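You operate a simulated robot arm through the tools that you are given. There is no shell and no other tool.

The job below is to be done with a simulated robot arm. You get a single attempt, and the scene is never put back.

JOB
Bale the two foil balls from the box on the baler.
Fine: latch the lid, then switch on; press till the BALE lamp lights; switch the baler off after.
Where things are to end (x, y in the base frame): foil ball within 60 mm of [550, 440]; foil ball within 60 mm of [470, 520].

The check looks at the end state, three seconds after you hand in, the way a careful person would. Anything else that was tipped, shoved, dropped, spilled or broken makes it a failure. Lids that push on must go on centred and level and be pressed home; caps that screw on are set level and turned clockwise until they are tight.

ROBOT AND FRAMES
A 7-joint arm with a two-finger parallel gripper, fixed in place. Base frame: the origin is at the foot of the arm, x ahead of it, y to its left, z up; the work surface is at about z = 920. Units: mm, degrees, N and s.
Its first joint turns from -132.0 to 132.0 degrees. Payload 3.91 kg.
Tool frame: the origin (TCP) lies between the finger pads and is the grasp point; the fingertips stand 30 mm ahead of it; z points along the fingers, y is the line along which they close. Largest opening 110 mm; finger width 20, thickness 10; the body of the gripper, 48 by 112 mm, starts 55 mm behind the TCP.
Orientation is that of the tool frame in the base frame, as a unit quaternion [x, y, z, w]. With the fingers straight down and closing along the base's y, the tool's x points along the base's -x, its y along +y and its z along -z.

CONTROLS
- The arm moves only by the tool step_arm. Its arguments are lists of equal length, an entry for each row: "xyz": the shift along the base's x, y, z in mm, a list of three; "dr": the turn, a rotation vector about the base's x, y, z in degrees, a list of three. In form: {"xyz": [[dx, dy, dz], ...], "dr": [[rx, ry, rz], ...]}. A call has 1 to 20 rows; each row shifts and turns the commanded pose from where the row before left it. "hand" is the closure, from 0 (fully open) to 1 (shut), set as the call begins (left out, the last holds). A row lasts 0.2 s, in which the tool goes at most 50 mm and 8.6 degrees; a call with a longer step from one row to the next is refused whole, and so is a gripper value outside its range. A pose out of reach is approached as far as the arm can. The call stops where the force on the tool passes 90 N (or 10 N more than at its start, if that is more) or the arm is blocked; 0.2 s more then pass. The fingers move at their own pace (about 108 mm/s each) and stop on an object; they squeeze with about 36 N. The grip force told is the motor's: it shows also when the fingers shut on nothing. Time passes only in rows, and 0.2 s behind the last, so rows that do not move let the fingers close. The reply holds the time, the measured pose of the TCP, the force on the tool along the base axes, the opening and the grip force, in the units named above and with some noise, with the torque about the TCP (base axes, N m) and any sound that the robot's microphone picked up.
- Cameras (640 x 400 px; columns grow to the right, rows downward): "scene" is fixed at [217, 485.8, 1479]; the picture's right is [0.35, -0.94, 0.00], its down [-0.86, -0.32, -0.40] and it looks along [0.37, 0.14, -0.92] (base axes); focal length 221 px, centre (320, 200). "wrist" rides on the gripper at [72, 17, -103] in the tool frame; the picture's right is [-0.23, 0.97, 0.00], its down [-0.76, -0.18, -0.62] and it looks along [-0.61, -0.14, 0.78] (tool axes); focal length 222 px, centre (320, 200). There is no depth. A picture from a camera that has moved, and an enlarged one, comes with that camera's place and axes in the base frame and with its lens. The place of the scene camera against the robot may be out by one fixed shift of up to 18 mm in any direction.
- get_image(camera): a new picture of that camera. The clock stands still meanwhile.
- zoom(camera, box): a new picture of the part [left, top, right, bottom] of that camera's present view, enlarged. The clock stands still meanwhile.
- close_job(): hands the job in; it is judged then, once.

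Nothing tells you positions but the pictures and the camera data. Unless the task says otherwise, let go and move clear before handing in.

The tools are called after ">>>" as name(argument=value, ...) on one line, values as JSON. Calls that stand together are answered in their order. step_arm: Moves the arm, as the interface text tells. Its arguments: {"type":"object","properties":{"xyz":{"type":"array"},"dr":{"type":"array"},"hand":{"type":"number"}},"required":["xyz","dr"]} The other tools are called the same way: get_image (camera) takes a picture; zoom (camera, box) takes an enlarged picture of a part of a camera's view; close_job () hands the job in.

At the start:

```text
clock: 0.0
tcp_pos: [427.5, 477.0, 1251.3]
orientation: [0.001, 1.0, 0.0, -0.001]
contact_force: [0.5, 0.1, 0.2]
torque: [0.01, -0.02, 0.01]
grip_width: 109.9
finger_force: 0.0
```

scene: 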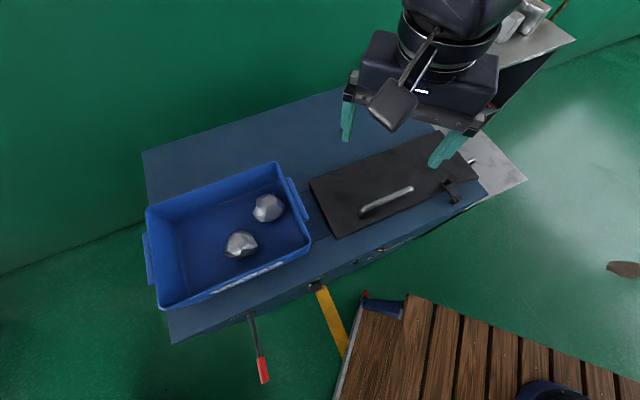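
wrist: 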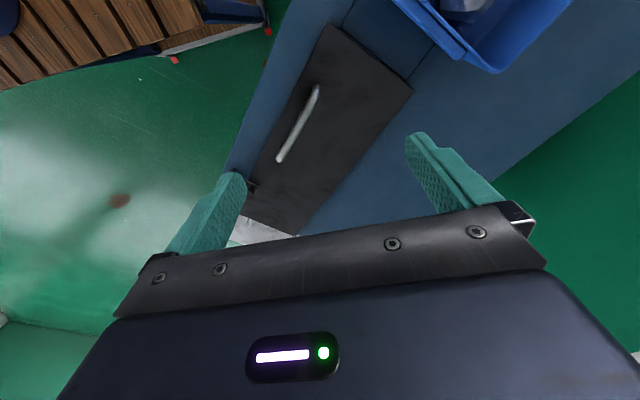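

I see a blue baler with a blue box holding two foil balls on top of it and a black hinged lid with a grey handle. A red-handled lever and other controls are at the front. I'll look closer before moving.

>>> zoom(camera="scene", box=[130, 120, 330, 245])

>>> zoom(camera="scene", box=[300, 120, 500, 245])

>>> zoom(camera="scene", box=[200, 220, 440, 390])

>>> zoom(camera="wrist", box=[160, 0, 480, 200])

```text
3.20 times, centred on (230, 182) of scene
camera zoom: at [217.0, 485.8, 1479.0], right [0.35, -0.94, 0.0], down [-0.86, -0.32, -0.4], along [0.37, 0.14, -0.92], focal length 707 px, centre (608, 256)
```

zoom: 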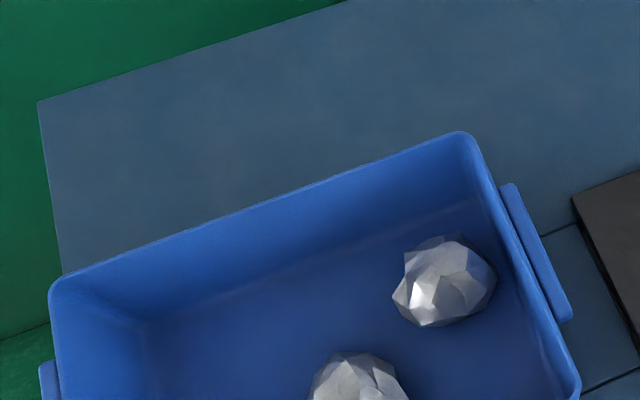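

```text
3.20 times, centred on (400, 182) of scene
camera zoom: at [217.0, 485.8, 1479.0], right [0.35, -0.94, 0.0], down [-0.86, -0.32, -0.4], along [0.37, 0.14, -0.92], focal length 707 px, centre (64, 256)
```

zoom: 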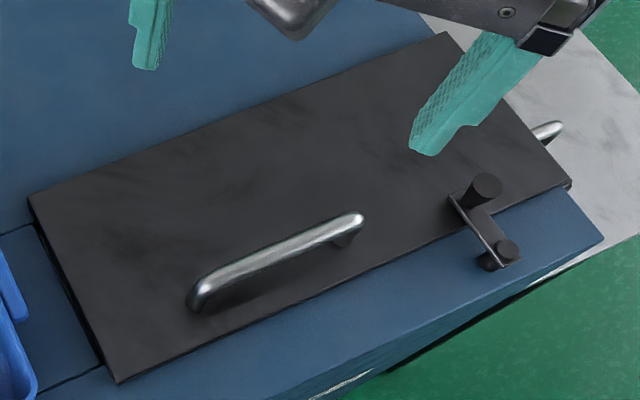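

```text
2.35 times, centred on (320, 305) of scene
camera zoom: at [217.0, 485.8, 1479.0], right [0.35, -0.94, 0.0], down [-0.86, -0.32, -0.4], along [0.37, 0.14, -0.92], focal length 520 px, centre (320, -47)
```

zoom: 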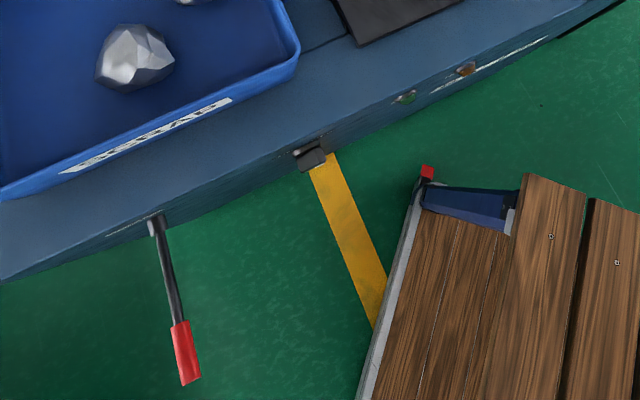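

```text
2.00 times, centred on (320, 100) of wrist
camera zoom: at [354.4, 494.3, 1356.1], right [0.23, 0.97, 0.0], down [0.76, -0.18, 0.62], along [0.61, -0.14, -0.78], focal length 444 px, centre (320, 400)
```

zoom: 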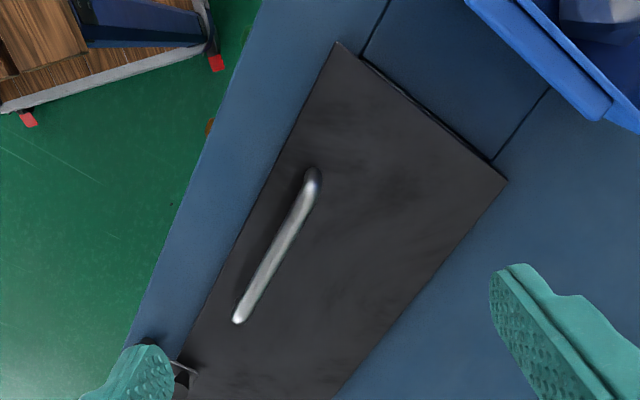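

The front panel is seen almost edge-on from the scene camera, with a black knob or switch, a green item and an orange item on it. I'll zoom further there and on the latch.

>>> zoom(camera="scene", box=[300, 225, 420, 300])

>>> zoom(camera="scene", box=[425, 150, 495, 215])

>>> zoom(camera="scene", box=[210, 290, 300, 390])

>>> zoom(camera="scene", box=[460, 0, 640, 120])

```text
5.33 times, centred on (360, 262) of scene
camera zoom: at [217.0, 485.8, 1479.0], right [0.35, -0.94, 0.0], down [-0.86, -0.32, -0.4], along [0.37, 0.14, -0.92], focal length 1178 px, centre (107, -133)
```

zoom: 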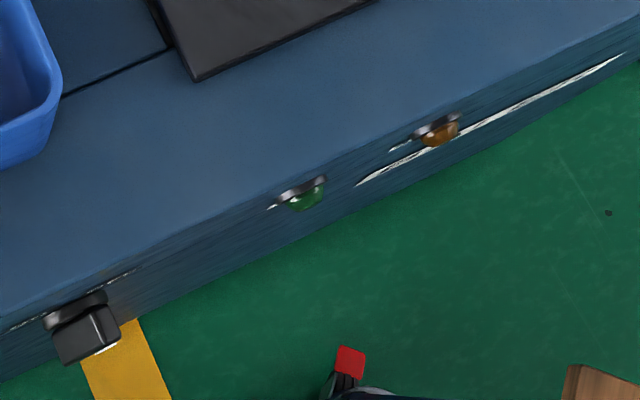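

```text
6.15 times, centred on (460, 182) of scene
camera zoom: at [217.0, 485.8, 1479.0], right [0.35, -0.94, 0.0], down [-0.86, -0.32, -0.4], along [0.37, 0.14, -0.92], focal length 1359 px, centre (-542, 308)
```

zoom: 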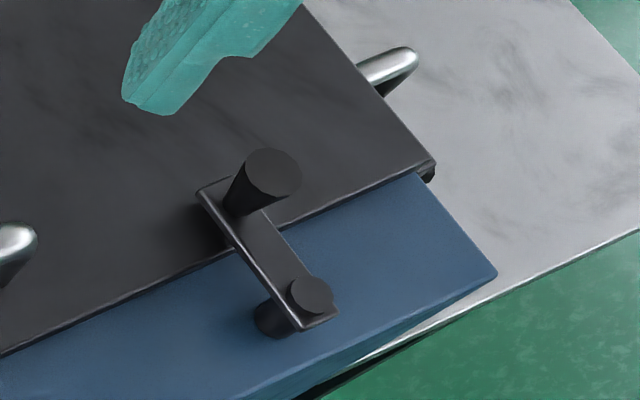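

```text
4.00 times, centred on (255, 340) of scene
camera zoom: at [217.0, 485.8, 1479.0], right [0.35, -0.94, 0.0], down [-0.86, -0.32, -0.4], along [0.37, 0.14, -0.92], focal length 884 px, centre (580, -360)
```

zoom: 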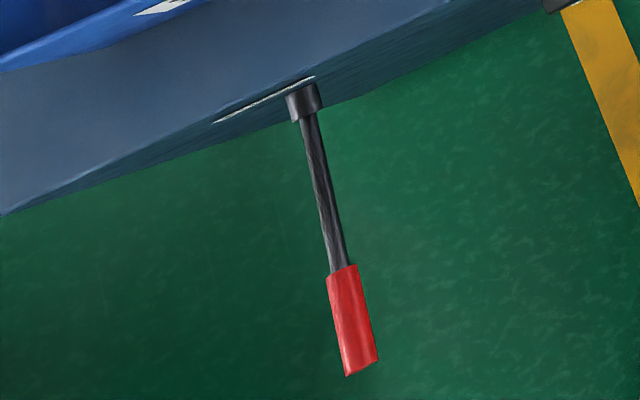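

```text
3.33 times, centred on (550, 60) of scene
camera zoom: at [217.0, 485.8, 1479.0], right [0.35, -0.94, 0.0], down [-0.86, -0.32, -0.4], along [0.37, 0.14, -0.92], focal length 736 px, centre (-447, 667)
```

zoom: 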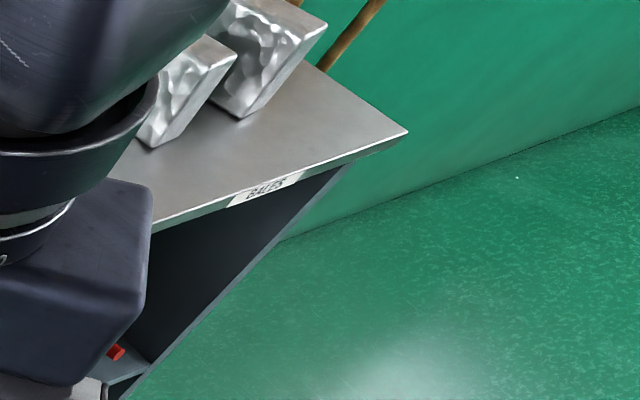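

The panel has a black knob-like switch, a green lamp and an orange lamp, and a red-handled lever at its left. At the right end a swing latch lies over the lid. I'll bring the wrist camera to face the front panel.

>>> step_arm(xyz=[[-18, -25, -10], [-18, -25, -10], [-18, -25, -10], [-18, -25, -10], [-18, -25, -10], [-18, -25, -10], [-18, -25, -10], [0, 0, 0]], dr=[[0, 0, 8.3], [0, 0, 8.3], [0, 0, 8.3], [0, 0, 8.3], [0, 0, 8.3], [0, 0, 8.3], [0, 0, 8.3], [0, 0, 0]], hand=0)

>>> get_image(camera="wrist")

>>> get_image(camera="scene")

```text
clock: 1.8
tcp_pos: [300.6, 301.7, 1183.4]
orientation: [-0.486, 0.874, 0.0, 0.0]
contact_force: [-0.3, -0.2, 0.6]
torque: [-0.01, 0.01, -0.01]
grip_width: 110.1
finger_force: 0.1
```

```text
taken
camera wrist: at [247.7, 249.8, 1285.9], right [-0.71, 0.71, 0.0], down [0.55, 0.55, 0.62], along [0.44, 0.44, -0.78], focal length 222 px, centre (320, 200)
```

wrist: 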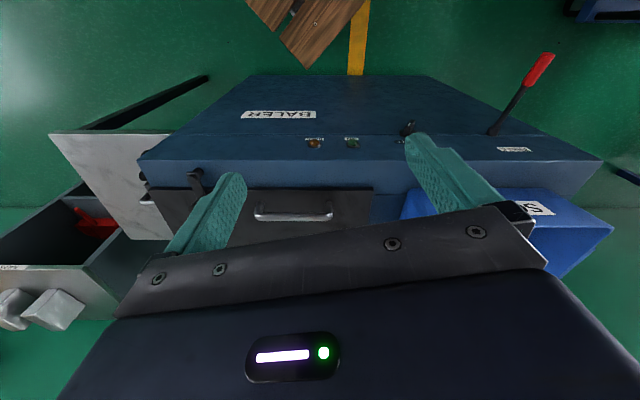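

```text
taken
```

scene: 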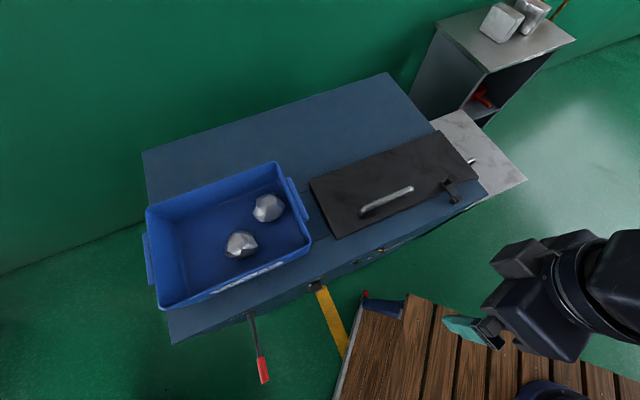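

The wrist camera now sees the baler's front, upside down in the picture. I'll zoom into the controls.

>>> zoom(camera="wrist", box=[280, 110, 440, 210])

>>> zoom(camera="wrist", box=[440, 40, 600, 180])

>>> zoom(camera="wrist", box=[120, 130, 260, 230])

>>> zoom(camera="scene", box=[290, 60, 540, 220])

```text
4.00 times, centred on (360, 160) of wrist
camera zoom: at [247.7, 249.8, 1285.9], right [-0.71, 0.71, 0.0], down [0.55, 0.55, 0.62], along [0.44, 0.44, -0.78], focal length 888 px, centre (160, 360)
```

zoom: 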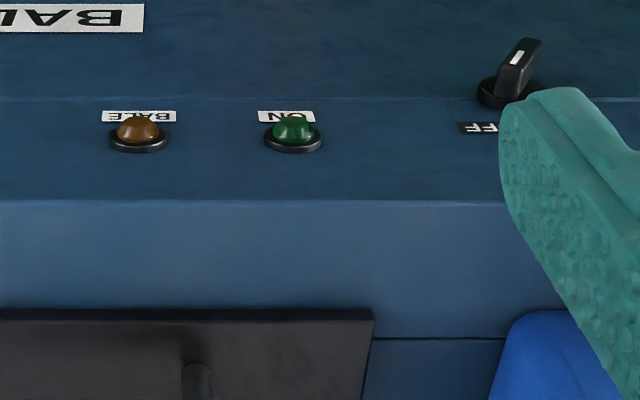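

```text
2.86 times, centred on (520, 110) of wrist
camera zoom: at [247.7, 249.8, 1285.9], right [-0.71, 0.71, 0.0], down [0.55, 0.55, 0.62], along [0.44, 0.44, -0.78], focal length 635 px, centre (-251, 457)
```

zoom: 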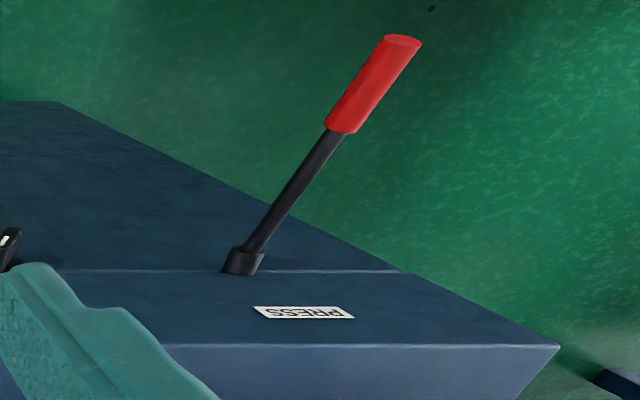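

```text
4.00 times, centred on (190, 180) of wrist
camera zoom: at [247.7, 249.8, 1285.9], right [-0.71, 0.71, 0.0], down [0.55, 0.55, 0.62], along [0.44, 0.44, -0.78], focal length 888 px, centre (840, 280)
```

zoom: 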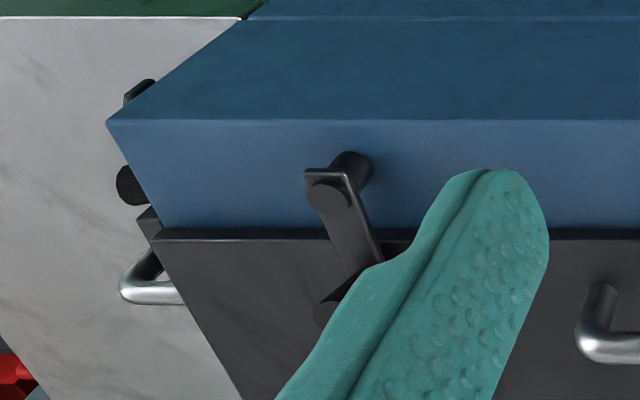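

```text
2.50 times, centred on (415, 140) of scene
camera zoom: at [217.0, 485.8, 1479.0], right [0.35, -0.94, 0.0], down [-0.86, -0.32, -0.4], along [0.37, 0.14, -0.92], focal length 552 px, centre (82, 350)
```

zoom: 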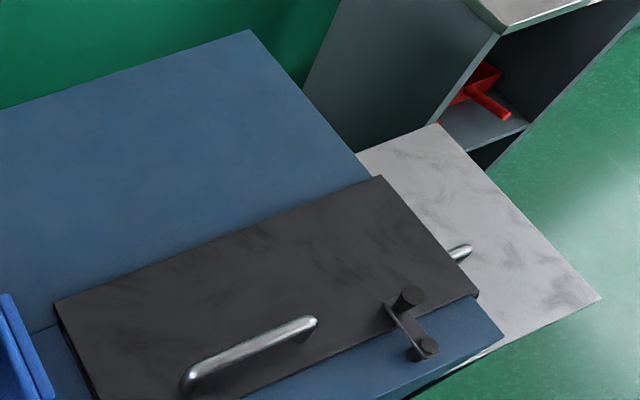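

The controls are readable: a BALE lamp (orange), an ON lamp (green), a rotary switch with an OFF label, and a PRESS lever. The lid is about 450 x 185 mm, lies at 45° and has its top near z≈921. Next I'll look closely at the swing latch near [600, 220].

>>> step_arm(xyz=[[28, -20, -14], [28, -20, -14], [28, -20, -14], [28, -20, -14], [28, -20, -14], [28, -20, -14], [28, -20, -14], [28, -20, -14], [0, 0, 0]], dr=[[0, 0, 0], [0, 0, 0], [0, 0, 0], [0, 0, 0], [0, 0, 0], [0, 0, 0], [0, 0, 0], [0, 0, 0], [0, 0, 0]])

>>> get_image(camera="wrist")

>>> zoom(camera="wrist", box=[220, 120, 420, 245])

```text
clock: 3.8
tcp_pos: [526.3, 143.2, 1070.7]
orientation: [-0.486, 0.874, 0.0, 0.0]
contact_force: [-0.2, -0.2, 0.2]
torque: [-0.04, 0.0, -0.02]
grip_width: 110.0
finger_force: 0.1
```

```text
taken
camera wrist: at [472.8, 90.6, 1174.2], right [-0.71, 0.71, 0.0], down [0.55, 0.55, 0.62], along [0.44, 0.44, -0.78], focal length 222 px, centre (320, 200)
```

wrist: 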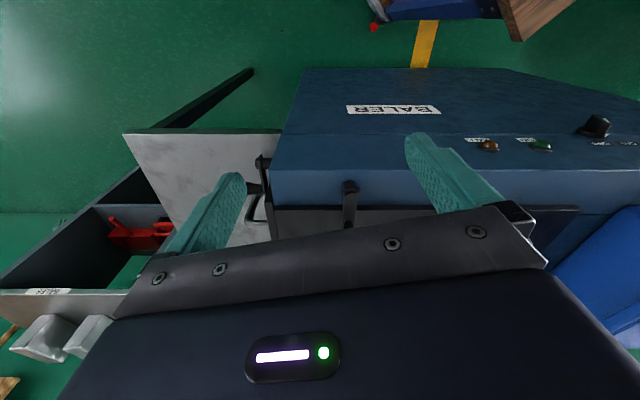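

```text
3.20 times, centred on (320, 182) of wrist
camera zoom: at [472.8, 90.6, 1174.2], right [-0.71, 0.71, 0.0], down [0.55, 0.55, 0.62], along [0.44, 0.44, -0.78], focal length 711 px, centre (320, 256)
```

zoom: 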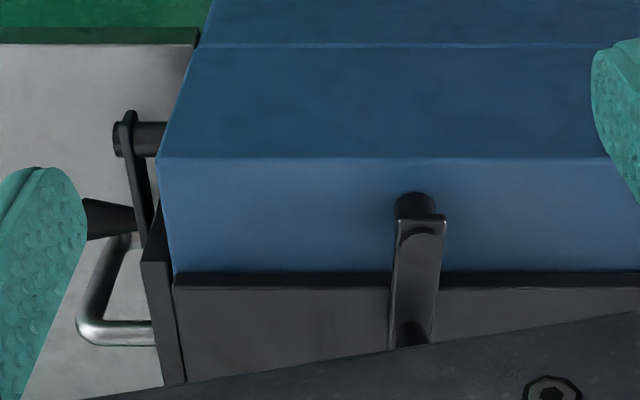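

Both the lid latch and a separate end-gate latch are closed over their panels. The gripper body hides the lid latch's knob, so I'll move forward and up to see it.

>>> step_arm(xyz=[[25, 25, 20], [25, 25, 20], [10, 10, 10], [0, 0, 0]], dr=[[0, 0, 0], [0, 0, 0], [0, 0, 0], [0, 0, 0]])

>>> get_image(camera="wrist")

>>> zoom(camera="wrist", box=[220, 80, 420, 205])

```text
clock: 4.8
tcp_pos: [584.1, 203.0, 1120.7]
orientation: [-0.486, 0.874, 0.0, 0.0]
contact_force: [-0.3, 0.4, 0.7]
torque: [0.01, 0.01, -0.01]
grip_width: 109.8
finger_force: 0.0
```

```text
taken
camera wrist: at [532.5, 150.3, 1224.2], right [-0.71, 0.71, 0.0], down [0.55, 0.55, 0.62], along [0.44, 0.44, -0.78], focal length 222 px, centre (320, 200)
```

wrist: 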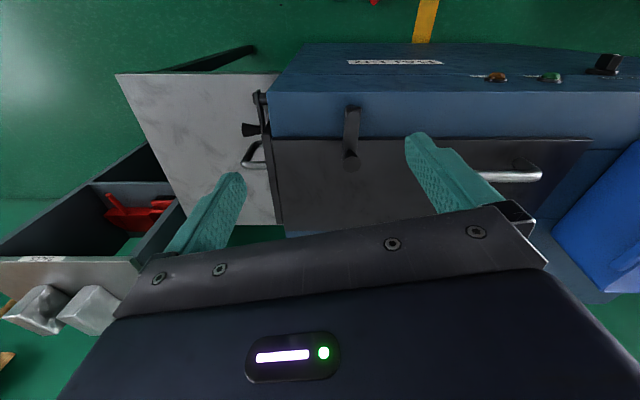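

```text
3.20 times, centred on (320, 142) of wrist
camera zoom: at [532.5, 150.3, 1224.2], right [-0.71, 0.71, 0.0], down [0.55, 0.55, 0.62], along [0.44, 0.44, -0.78], focal length 711 px, centre (320, 384)
```

zoom: 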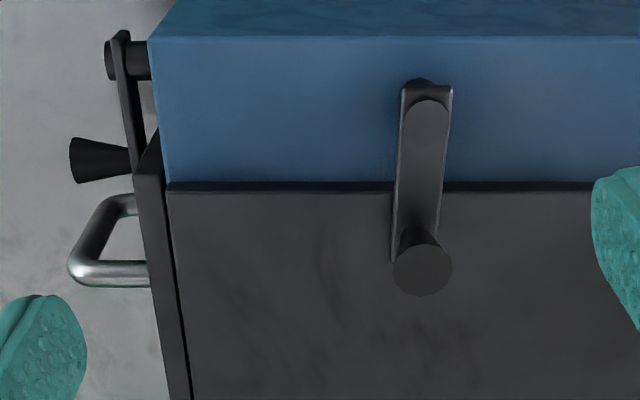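

The knob top is at about [600, 274, 981], the latch pivot is at about [566, 242], and the arm radius is about 47 mm. The arm lies over the lid's front edge. I'll align the fingers with the machine axes above the knob.

>>> step_arm(xyz=[[4, 18, -18], [4, 18, -18], [4, 18, -18], [3.7, 17, -17], [0, 0, 0]], dr=[[0, 0, -3.3], [0, 0, -3.3], [0, 0, -3.3], [0, 0, -3.3], [0, 0, 0]])

>>> get_image(camera="wrist")

>>> zoom(camera="scene", box=[400, 120, 528, 200])

```text
clock: 6.0
tcp_pos: [600.5, 273.1, 1049.6]
orientation: [-0.382, 0.924, -0.001, 0.0]
contact_force: [-0.6, -0.5, 0.2]
torque: [0.0, -0.01, -0.01]
grip_width: 110.1
finger_force: 0.0
```

```text
taken
camera wrist: at [537.1, 234.6, 1153.4], right [-0.53, 0.85, 0.0], down [0.66, 0.41, 0.62], along [0.53, 0.33, -0.78], focal length 222 px, centre (320, 200)
```

wrist: 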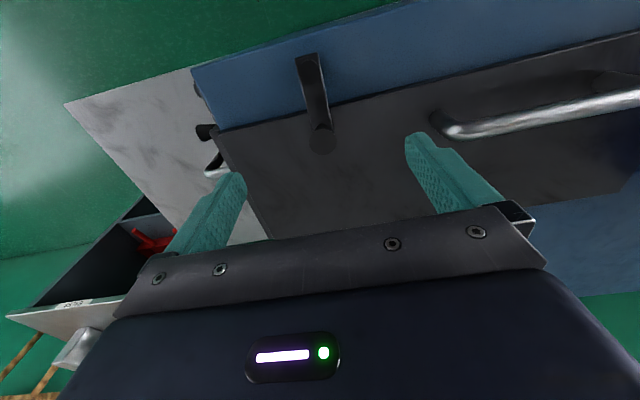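

```text
5.00 times, centred on (464, 160) of scene
camera zoom: at [217.0, 485.8, 1479.0], right [0.35, -0.94, 0.0], down [-0.86, -0.32, -0.4], along [0.37, 0.14, -0.92], focal length 1104 px, centre (-400, 400)
```

zoom: 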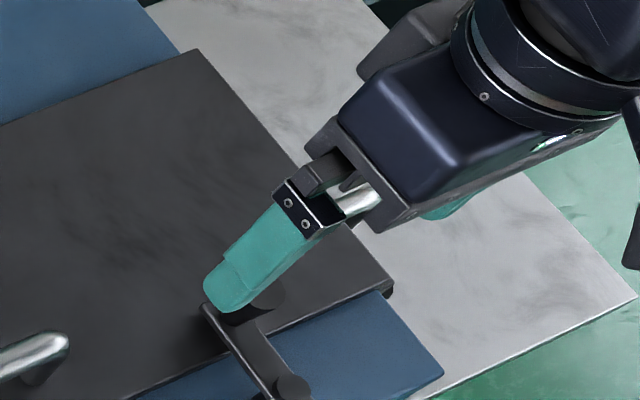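

The TCP is centred above the knob. I'll lower until the fingertips are around z≈958, then close on the knob.

>>> step_arm(xyz=[[-0.3, 0.8, -16], [-0.3, 0.8, -16], [0, 0, -15], [0, 0, -14], [0, 0, 0]], dr=[[0, 0, 0], [0, 0, 0], [0, 0, 0], [0, 0, 0], [0, 0, 0]])

>>> step_arm(xyz=[[0, 0, 0], [0, 0, 0], [0, 0, 0], [0, 0, 0]], dr=[[0, 0, 0], [0, 0, 0], [0, 0, 0], [0, 0, 0]], hand=1)

>>> get_image(camera="wrist")

>>> zoom(camera="scene", box=[400, 120, 528, 200])

```text
clock: 7.2
tcp_pos: [600.9, 273.2, 988.5]
orientation: [-0.382, 0.924, 0.0, 0.0]
contact_force: [-0.6, 0.0, 0.7]
torque: [-0.05, -0.03, 0.0]
grip_width: 110.0
finger_force: 0.1
```

```text
clock: 8.2
tcp_pos: [600.0, 274.0, 988.3]
orientation: [-0.381, 0.925, 0.0, 0.0]
contact_force: [0.0, 0.3, -0.4]
torque: [0.12, -0.08, -0.02]
grip_width: 17.6
finger_force: 45.3
```

```text
taken
camera wrist: at [536.9, 235.4, 1091.9], right [-0.53, 0.85, 0.0], down [0.66, 0.41, 0.62], along [0.53, 0.33, -0.78], focal length 222 px, centre (320, 200)
```

wrist: 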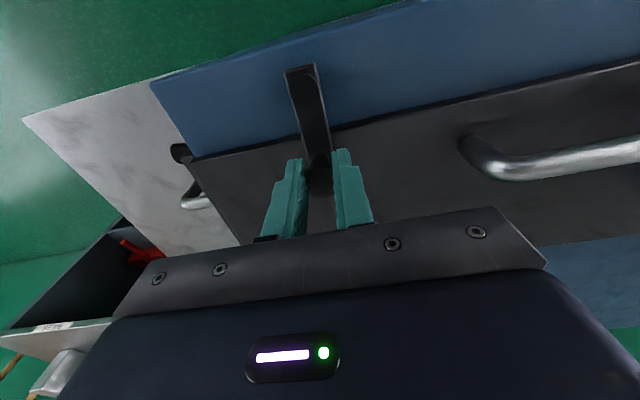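

```text
5.00 times, centred on (464, 160) of scene
camera zoom: at [217.0, 485.8, 1479.0], right [0.35, -0.94, 0.0], down [-0.86, -0.32, -0.4], along [0.37, 0.14, -0.92], focal length 1104 px, centre (-400, 400)
```

zoom: 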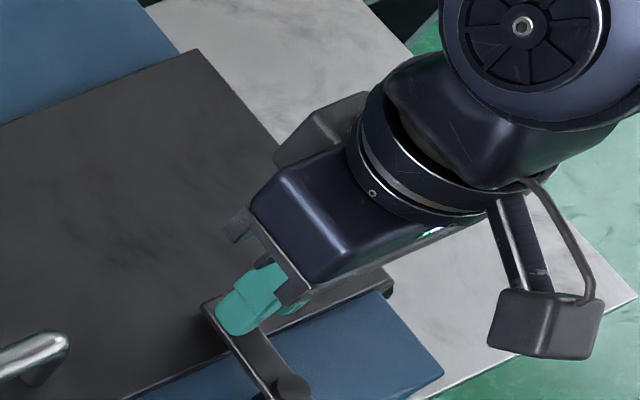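

The fingers hold the knob (width 17.6). I'll try swinging it clockwise, away from the handle, by 10° around the pivot and watch the force.

>>> step_arm(xyz=[[2.74, -3.05, 0], [2.43, -3.27, 0], [0, 0, 0]], dr=[[0, 0, -5], [0, 0, -5], [0, 0, 0]], hand=1)

```text
clock: 9.0
tcp_pos: [605.8, 268.2, 989.3]
orientation: [-0.3, 0.954, 0.0, 0.0]
contact_force: [-2.6, -0.1, 1.3]
torque: [0.0, 0.09, -0.03]
grip_width: 17.6
finger_force: 45.5
```

It turns freely. I'll continue the arc.

>>> step_arm(xyz=[[2.14, -3.47, 0], [1.82, -3.64, 0], [1.5, -3.79, 0], [1.16, -3.9, 0], [0.82, -3.99, 0], [0.47, -4.05, 0], [0, 0, 0]], dr=[[0, 0, -5], [0, 0, -5], [0, 0, -5], [0, 0, -5], [0, 0, -5], [0, 0, -5], [0, 0, 0]], hand=1)

>>> zoom(camera="scene", box=[400, 120, 528, 200])

```text
clock: 10.6
tcp_pos: [612.9, 245.5, 988.2]
orientation: [-0.042, 0.999, 0.0, 0.0]
contact_force: [-2.7, 2.1, -10.2]
torque: [0.09, -0.01, -0.07]
grip_width: 17.5
finger_force: 44.8
```

```text
5.00 times, centred on (464, 160) of scene
camera zoom: at [217.0, 485.8, 1479.0], right [0.35, -0.94, 0.0], down [-0.86, -0.32, -0.4], along [0.37, 0.14, -0.92], focal length 1104 px, centre (-400, 400)
```

zoom: 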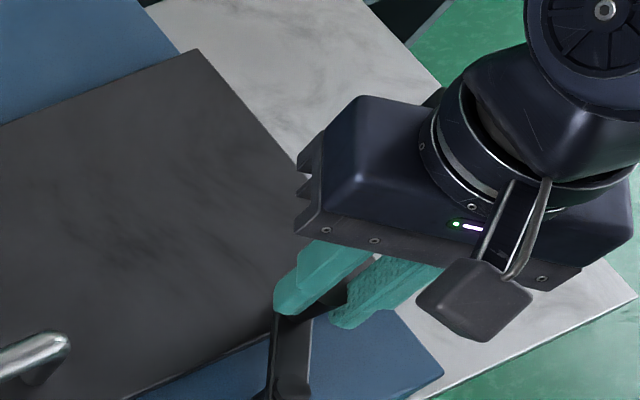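

The latch follows. I'll carry on to about 90°.

>>> step_arm(xyz=[[0.11, -4.07, 0], [-0.24, -4.07, 0], [-0.59, -4.03, 0], [-0.95, -3.96, 0], [-1.28, -3.87, 0], [-1.62, -3.74, 0], [0, 0, 0]], dr=[[0, 0, -5], [0, 0, -5], [0, 0, -5], [0, 0, -5], [0, 0, -5], [0, 0, -5], [0, 0, 0]], hand=1)

>>> zoom(camera="scene", box=[400, 120, 528, 200])

```text
clock: 12.2
tcp_pos: [607.0, 222.3, 988.4]
orientation: [0.217, 0.976, 0.0, 0.0]
contact_force: [-16.1, 12.1, -13.0]
torque: [0.22, 0.28, -0.09]
grip_width: 17.6
finger_force: 44.6
```

```text
5.00 times, centred on (464, 160) of scene
camera zoom: at [217.0, 485.8, 1479.0], right [0.35, -0.94, 0.0], down [-0.86, -0.32, -0.4], along [0.37, 0.14, -0.92], focal length 1104 px, centre (-400, 400)
```

zoom: 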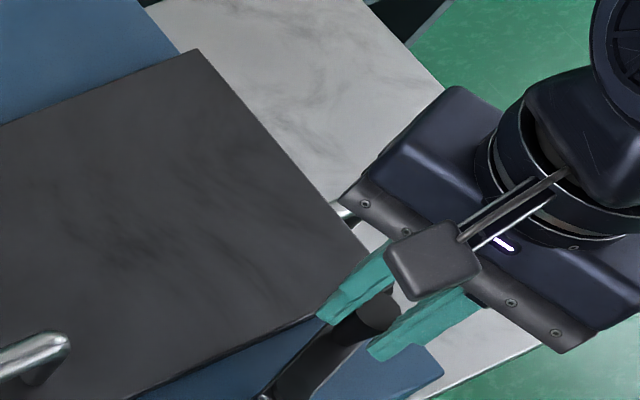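

The latch is about 70° around with slight radial loading. I'll take the last part with a slightly smaller radius.

>>> step_arm(xyz=[[-2.37, -3.33, 0], [-2.62, -3.07, 0], [-2.78, -2.86, 0], [0, 0, 0]], dr=[[0, 0, -5], [0, 0, -5], [0, 0, -5], [0, 0, 0]], hand=1)

>>> zoom(camera="scene", box=[400, 120, 528, 200])

```text
clock: 13.2
tcp_pos: [600.3, 212.9, 989.4]
orientation: [0.343, 0.939, 0.0, 0.0]
contact_force: [-5.9, 10.2, -12.8]
torque: [0.12, 0.02, -0.16]
grip_width: 17.7
finger_force: 45.0
```

```text
5.00 times, centred on (464, 160) of scene
camera zoom: at [217.0, 485.8, 1479.0], right [0.35, -0.94, 0.0], down [-0.86, -0.32, -0.4], along [0.37, 0.14, -0.92], focal length 1104 px, centre (-400, 400)
```

zoom: 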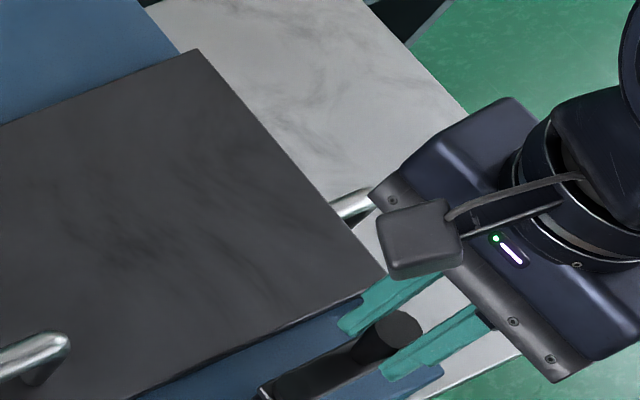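

The latch lies parallel to the lid edge, clear of the lid. I'll release it and rise.

>>> step_arm(xyz=[[0, 0, 0], [0, 0, 0], [0, 0, 0], [0, 0, 20], [0, 0, 30], [0, 0, 40], [0, 0, 0]], dr=[[0, 0, 0], [0, 0, 0], [0, 0, 0], [0, 0, 0], [0, 0, 0], [0, 0, 0], [0, 0, 0]], hand=0.4)

>>> get_image(camera="scene")

>>> get_image(camera="wrist")

```text
clock: 14.8
tcp_pos: [601.7, 214.4, 1079.6]
orientation: [0.343, 0.939, 0.0, 0.0]
contact_force: [0.3, 0.2, -0.3]
torque: [-0.04, -0.01, 0.04]
grip_width: 66.0
finger_force: 0.0
```

```text
taken
```

scene: 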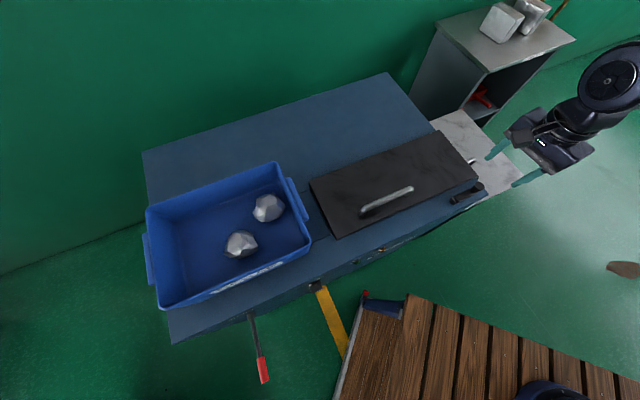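

```text
taken
camera wrist: at [556.2, 272.8, 1182.7], right [0.8, 0.6, 0.0], down [0.47, -0.63, 0.62], along [0.37, -0.5, -0.78], focal length 222 px, centre (320, 200)
```

wrist: 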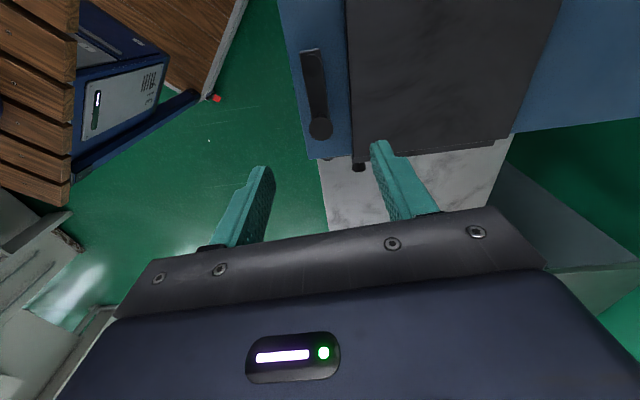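

The latch is swung clear. I'll check the lid edges for a hinge and find the handle's exact place.

>>> zoom(camera="wrist", box=[280, 60, 520, 210])

>>> zoom(camera="scene", box=[300, 110, 500, 245])

```text
2.67 times, centred on (400, 135) of wrist
camera zoom: at [556.2, 272.8, 1182.7], right [0.8, 0.6, 0.0], down [0.47, -0.63, 0.62], along [0.37, -0.5, -0.78], focal length 592 px, centre (107, 373)
```

zoom: 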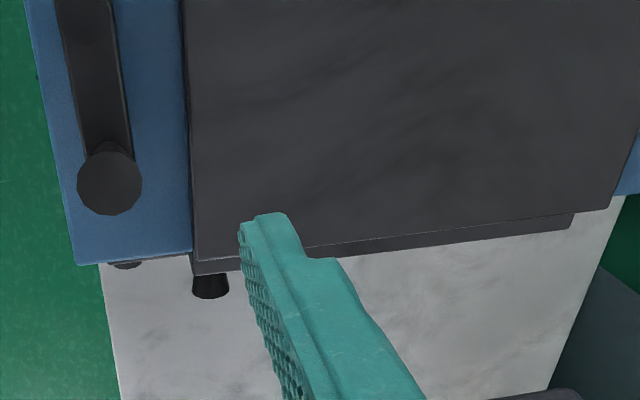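

```text
2.96 times, centred on (400, 178) of scene
camera zoom: at [217.0, 485.8, 1479.0], right [0.35, -0.94, 0.0], down [-0.86, -0.32, -0.4], along [0.37, 0.14, -0.92], focal length 654 px, centre (83, 267)
```

zoom: 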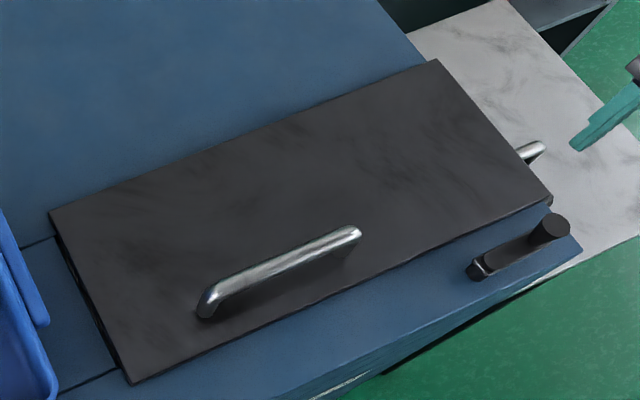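

I'll move above the handle with the fingers set to close across the bar.

>>> step_arm(xyz=[[-15.4, 29, 0], [-15.4, 29, 0], [-15.4, 29, 0], [-15.4, 29, 0], [-15.4, 29, 0], [-15.4, 29, 0], [-15.4, 29, 0], [0, 0, 0]], dr=[[0, 0, -0.7], [0, 0, -0.7], [0, 0, -0.7], [0, 0, -0.7], [0, 0, -0.7], [0, 0, -0.7], [0, 0, -0.7], [0, 0, 0]])

>>> get_image(camera="wrist")

>>> zoom(camera="wrist", box=[200, 40, 440, 190])

```text
clock: 16.6
tcp_pos: [493.6, 415.3, 1079.5]
orientation: [0.383, 0.924, 0.0, 0.0]
contact_force: [0.6, -0.3, 0.3]
torque: [-0.02, 0.03, 0.0]
grip_width: 66.1
finger_force: 0.0
```

```text
taken
camera wrist: at [454.2, 479.3, 1182.3], right [0.85, 0.53, 0.0], down [0.41, -0.66, 0.62], along [0.33, -0.53, -0.78], focal length 222 px, centre (320, 200)
```

wrist: 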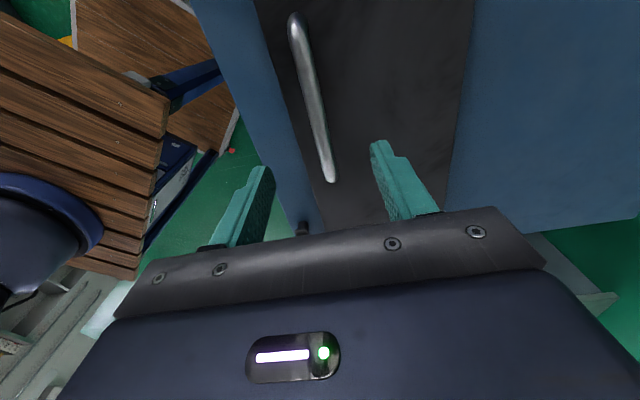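

```text
2.67 times, centred on (320, 115) of wrist
camera zoom: at [454.2, 479.3, 1182.3], right [0.85, 0.53, 0.0], down [0.41, -0.66, 0.62], along [0.33, -0.53, -0.78], focal length 592 px, centre (320, 427)
```

zoom: 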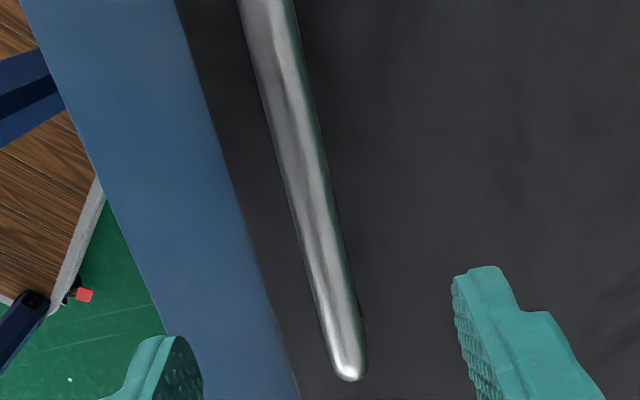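

The handle bar's centre is at about e1=55, e2=641 in the machine frame (≈[493, 414]), right below the TCP. I'll lower in stages.

>>> step_arm(xyz=[[0, -0.5, -30], [0, -0.5, -30], [0, 0, -25], [0, 0, -20], [0, 0, 0]], dr=[[0, 0, 0], [0, 0, 0], [0, 0, 0], [0, 0, 0], [0, 0, 0]])

>>> get_image(camera="wrist")

>>> zoom(camera="scene", box=[330, 150, 458, 230])

```text
clock: 17.8
tcp_pos: [492.6, 414.5, 973.5]
orientation: [0.383, 0.924, 0.0, 0.0]
contact_force: [-0.5, 0.1, -0.7]
torque: [0.04, 0.01, 0.02]
grip_width: 66.2
finger_force: 0.0
```

```text
taken
camera wrist: at [453.2, 477.7, 1076.9], right [0.85, 0.53, 0.0], down [0.41, -0.66, 0.62], along [0.33, -0.53, -0.78], focal length 222 px, centre (320, 200)
```

wrist: 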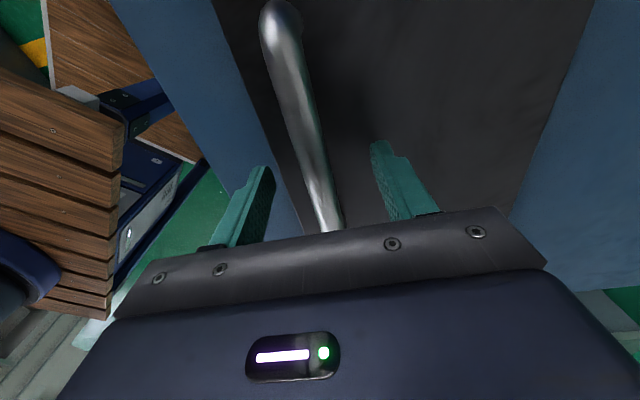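

```text
5.00 times, centred on (394, 190) of scene
camera zoom: at [217.0, 485.8, 1479.0], right [0.35, -0.94, 0.0], down [-0.86, -0.32, -0.4], along [0.37, 0.14, -0.92], focal length 1104 px, centre (-50, 250)
```

zoom: 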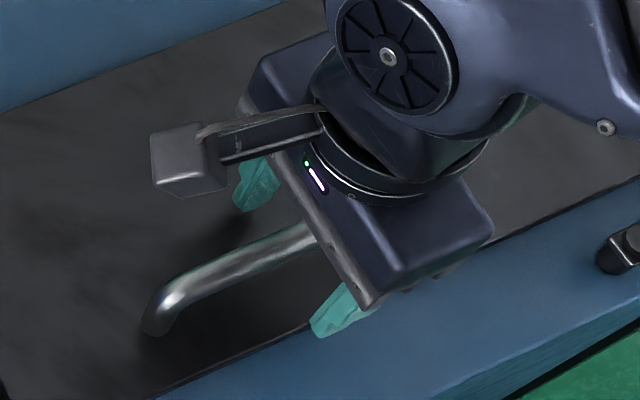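

The bar is around z≈942. I'll lower a little more and close on it.

>>> step_arm(xyz=[[-0.5, -0.5, -8], [0, 0, -7], [0, 0, 0]], dr=[[0, 0, 0], [0, 0, 0], [0, 0, 0]])

>>> step_arm(xyz=[[0, 0, 0], [0, 0, 0], [0, 0, 0], [0, 0, 0]], dr=[[0, 0, 0], [0, 0, 0], [0, 0, 0], [0, 0, 0]], hand=1)

>>> get_image(camera="wrist")

```text
clock: 18.7
tcp_pos: [491.8, 414.1, 963.1]
orientation: [0.383, 0.924, 0.003, 0.001]
contact_force: [-17.4, -22.6, 32.9]
torque: [0.04, -0.11, -0.09]
grip_width: 65.8
finger_force: 0.1
stopped in row 3: the force on the tool passed its limit at 94 N (the readings are from after the stop); the commanded pose is now the measured one
```

```text
clock: 19.7
tcp_pos: [492.7, 412.4, 962.0]
orientation: [0.382, 0.924, 0.004, 0.001]
contact_force: [-30.2, -36.7, 54.9]
torque: [-0.86, 0.55, 0.25]
grip_width: 64.8
finger_force: 36.1
```

```text
taken
camera wrist: at [452.0, 476.7, 1067.1], right [0.85, 0.53, 0.01], down [0.41, -0.67, 0.62], along [0.33, -0.52, -0.78], focal length 222 px, centre (320, 200)
```

wrist: 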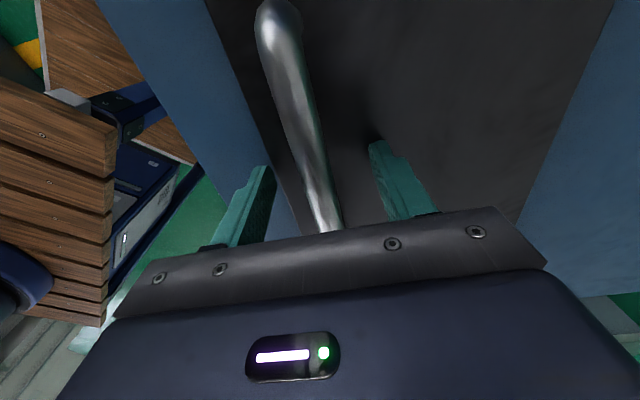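

A fingertip met the lid's front edge, so the lid top is higher than I took it (about z≈935). I'll stop squeezing, rise, narrow the opening and come down again with both fingers inside the lid.

>>> step_arm(xyz=[[0, 0, 0], [0, 0, 0], [0, 0, 6], [0, 0, 8], [0, 0, 8], [0, 0, 0]], dr=[[0, 0, 0], [0, 0, 0], [0, 0, 0], [0, 0, 0], [0, 0, 0], [0, 0, 0]], hand=0.4)

>>> get_image(camera="scene")

>>> get_image(camera="wrist")

```text
clock: 21.1
tcp_pos: [492.8, 415.3, 983.8]
orientation: [0.383, 0.924, 0.003, 0.001]
contact_force: [0.5, -0.1, -0.3]
torque: [0.02, 0.01, -0.02]
grip_width: 66.0
finger_force: 0.1
```

```text
taken
```

scene: 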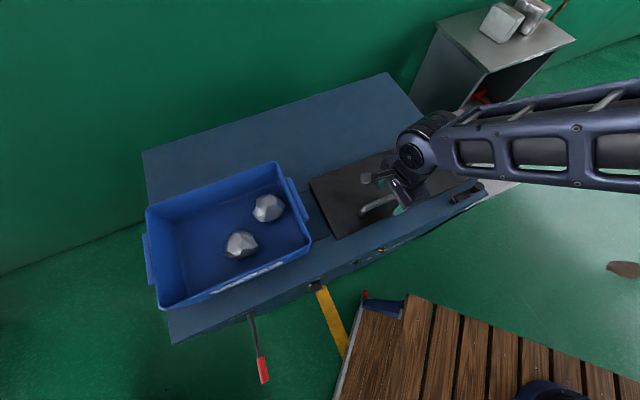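

```text
taken
camera wrist: at [453.0, 478.5, 1087.5], right [0.85, 0.53, 0.01], down [0.41, -0.67, 0.62], along [0.33, -0.53, -0.78], focal length 222 px, centre (320, 200)
```

wrist: 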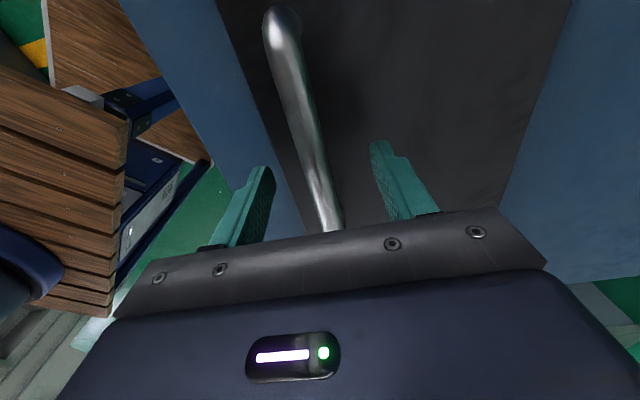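

I'll narrow the opening to about 32 mm and come down over the bar.

>>> step_arm(xyz=[[-0.7, -0.7, 0], [0, 0, 0], [0, 0, -4], [0, 0, -4], [0, 0, -4], [0, 0, 0]], dr=[[0, 0, 0], [0, 0, 0], [0, 0, 0], [0, 0, 0], [0, 0, 0], [0, 0, 0]], hand=0.71)

>>> get_image(camera="wrist")

>>> zoom(camera="scene", box=[340, 160, 452, 230])

```text
clock: 22.5
tcp_pos: [493.6, 413.9, 972.4]
orientation: [0.383, 0.924, 0.003, 0.001]
contact_force: [0.7, 0.0, -0.2]
torque: [-0.01, 0.02, 0.03]
grip_width: 32.0
finger_force: 0.1
```

```text
taken
camera wrist: at [453.0, 477.7, 1075.6], right [0.85, 0.53, 0.01], down [0.41, -0.67, 0.62], along [0.33, -0.53, -0.78], focal length 222 px, centre (320, 200)
```

wrist: 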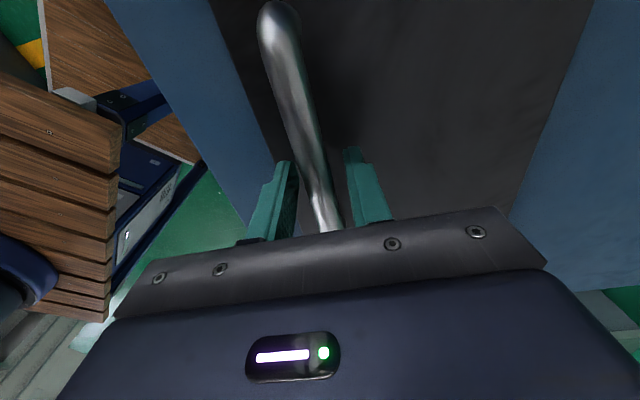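

```text
5.71 times, centred on (396, 195) of scene
camera zoom: at [217.0, 485.8, 1479.0], right [0.35, -0.94, 0.0], down [-0.86, -0.32, -0.4], along [0.37, 0.14, -0.92], focal length 1262 px, centre (-114, 229)
```

zoom: 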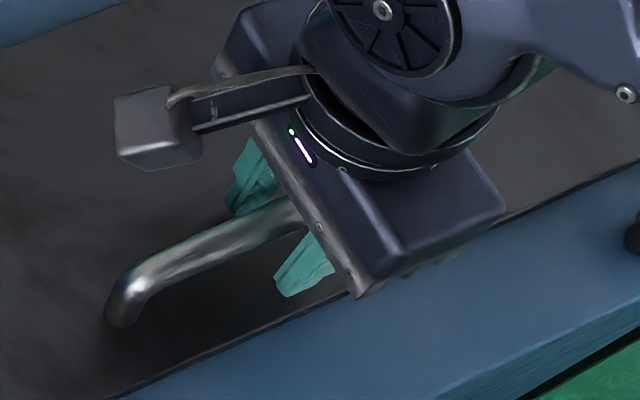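

The fingers straddle the bar with the tips at z≈942. I'll close here.

>>> step_arm(xyz=[[0, 0, -2], [0, 0, 0], [0, 0, 0], [0, 0, 0]], dr=[[0, 0, 0], [0, 0, 0], [0, 0, 0], [0, 0, 0]], hand=1)

>>> get_image(camera="wrist")

```text
clock: 23.5
tcp_pos: [494.1, 416.0, 970.8]
orientation: [0.382, 0.924, 0.003, 0.001]
contact_force: [6.0, 5.3, 35.8]
torque: [0.06, -0.01, 0.01]
grip_width: 15.6
finger_force: 44.8
```

```text
taken
camera wrist: at [453.1, 477.7, 1074.8], right [0.85, 0.53, 0.01], down [0.41, -0.67, 0.62], along [0.33, -0.52, -0.78], focal length 222 px, centre (320, 200)
```

wrist: 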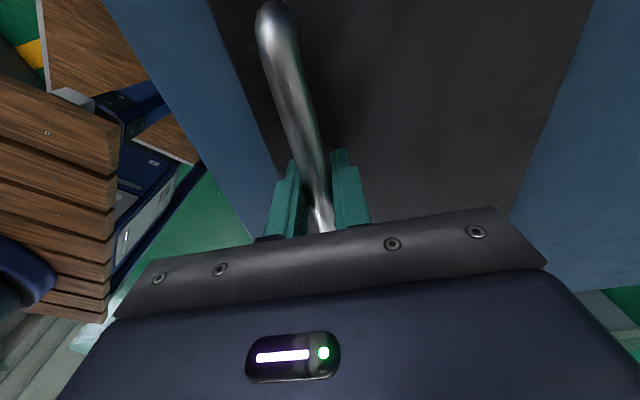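

The bar is held (15.6 mm), with about 36 N upward on the tool, so the tips likely touch the lid. I'll lift gently and watch the forces to learn how the lid moves.

>>> step_arm(xyz=[[0, 0, 3], [0, 0, 3], [0, 0, 0]], dr=[[0, 0, 0], [0, 0, 0], [0, 0, 0]], hand=1)

>>> get_image(camera="scene")

```text
clock: 24.3
tcp_pos: [493.3, 415.1, 975.9]
orientation: [0.383, 0.924, 0.003, 0.0]
contact_force: [29.4, 39.5, -26.3]
torque: [-0.27, 0.1, -0.02]
grip_width: 16.0
finger_force: 44.6
```

```text
taken
```

scene: 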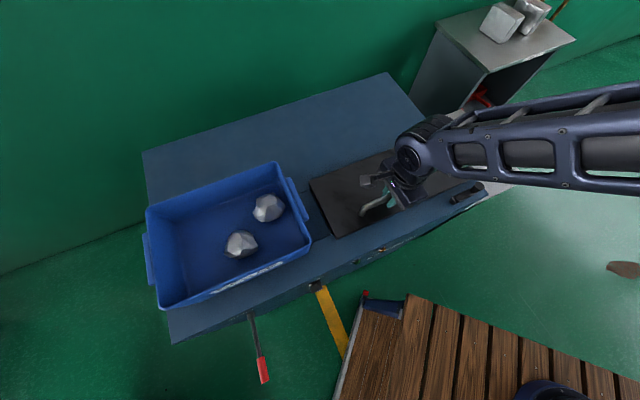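

The lifting reaction points back toward +e2, consistent with a hinge along the lid's back edge. I'll check whether the front edge has risen.

>>> zoom(camera="scene", box=[300, 120, 500, 245])

>>> get_image(camera="wrist")

```text
3.20 times, centred on (400, 182) of scene
camera zoom: at [217.0, 485.8, 1479.0], right [0.35, -0.94, 0.0], down [-0.86, -0.32, -0.4], along [0.37, 0.14, -0.92], focal length 707 px, centre (64, 256)
```

zoom: 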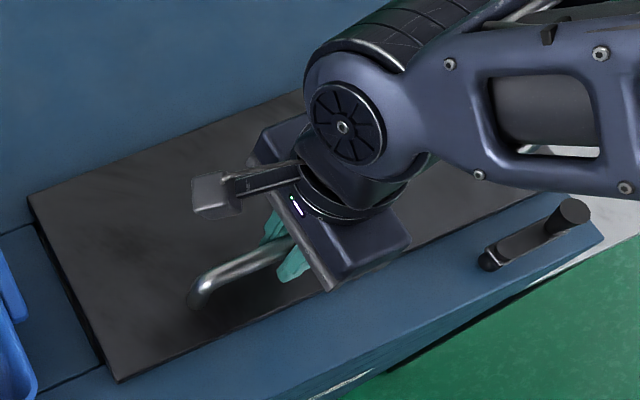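

```text
taken
camera wrist: at [454.1, 478.8, 1078.7], right [0.85, 0.53, 0.01], down [0.41, -0.67, 0.62], along [0.33, -0.53, -0.78], focal length 222 px, centre (320, 200)
```

wrist: 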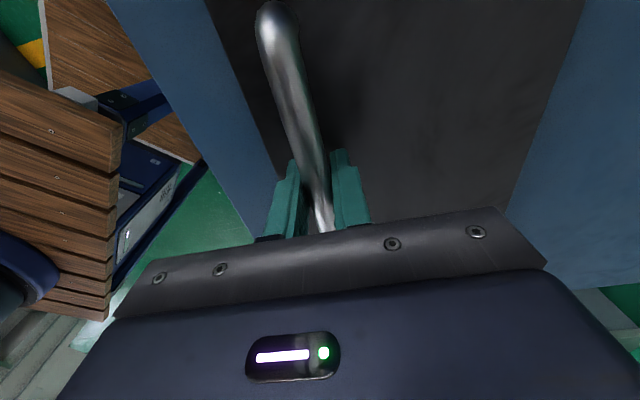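

The lid hasn't visibly risen yet. I'll take out the sideways load and lift a bit more along the expected arc.

>>> step_arm(xyz=[[1.2, 1.2, 0], [0.8, 0.8, 0], [0.3, 0.3, 3], [0.3, 0.3, 3], [0, 0, 0]], dr=[[0, 0, 0], [0, 0, 0], [0, 0, 0], [0, 0, 0], [0, 0, 0]], hand=1)

>>> zoom(camera="scene", box=[300, 120, 500, 245])

```text
clock: 25.5
tcp_pos: [494.4, 416.6, 981.5]
orientation: [0.382, 0.924, 0.001, 0.001]
contact_force: [4.9, 13.2, -15.9]
torque: [-0.26, -0.04, -0.03]
grip_width: 15.9
finger_force: 45.0
```

```text
3.20 times, centred on (400, 182) of scene
camera zoom: at [217.0, 485.8, 1479.0], right [0.35, -0.94, 0.0], down [-0.86, -0.32, -0.4], along [0.37, 0.14, -0.92], focal length 707 px, centre (64, 256)
```

zoom: 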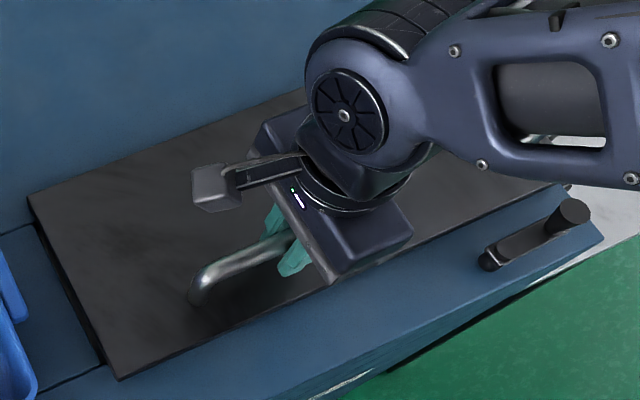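

The force dropped to about 16 N, so it seems to be moving or slipping. I'll lift 15 mm more along the arc and compare.

>>> step_arm(xyz=[[0.7, 0.7, 5], [0.8, 0.8, 5], [0.9, 0.9, 5], [0, 0, 0]], dr=[[0, 0, 0], [0, 0, 0], [0, 0, 0], [0, 0, 0]], hand=1)

>>> zoom(camera="scene", box=[300, 120, 500, 245])

>>> get_image(camera="wrist")

```text
clock: 26.5
tcp_pos: [499.4, 421.4, 997.2]
orientation: [0.383, 0.924, 0.003, 0.002]
contact_force: [33.7, 43.2, -34.0]
torque: [0.19, 0.1, -0.02]
grip_width: 15.4
finger_force: 44.3
```

```text
3.20 times, centred on (400, 182) of scene
camera zoom: at [217.0, 485.8, 1479.0], right [0.35, -0.94, 0.0], down [-0.86, -0.32, -0.4], along [0.37, 0.14, -0.92], focal length 707 px, centre (64, 256)
```

zoom: 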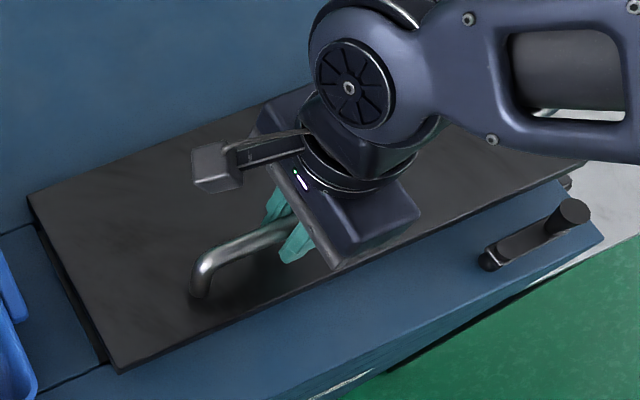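

```text
taken
camera wrist: at [459.9, 484.3, 1100.2], right [0.85, 0.53, 0.01], down [0.41, -0.67, 0.62], along [0.33, -0.52, -0.78], focal length 222 px, centre (320, 200)
```

wrist: 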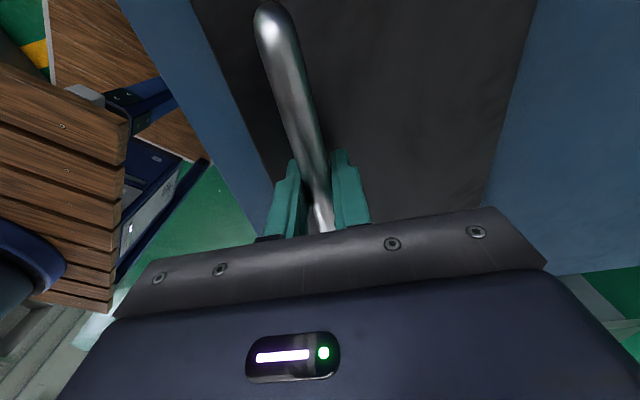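

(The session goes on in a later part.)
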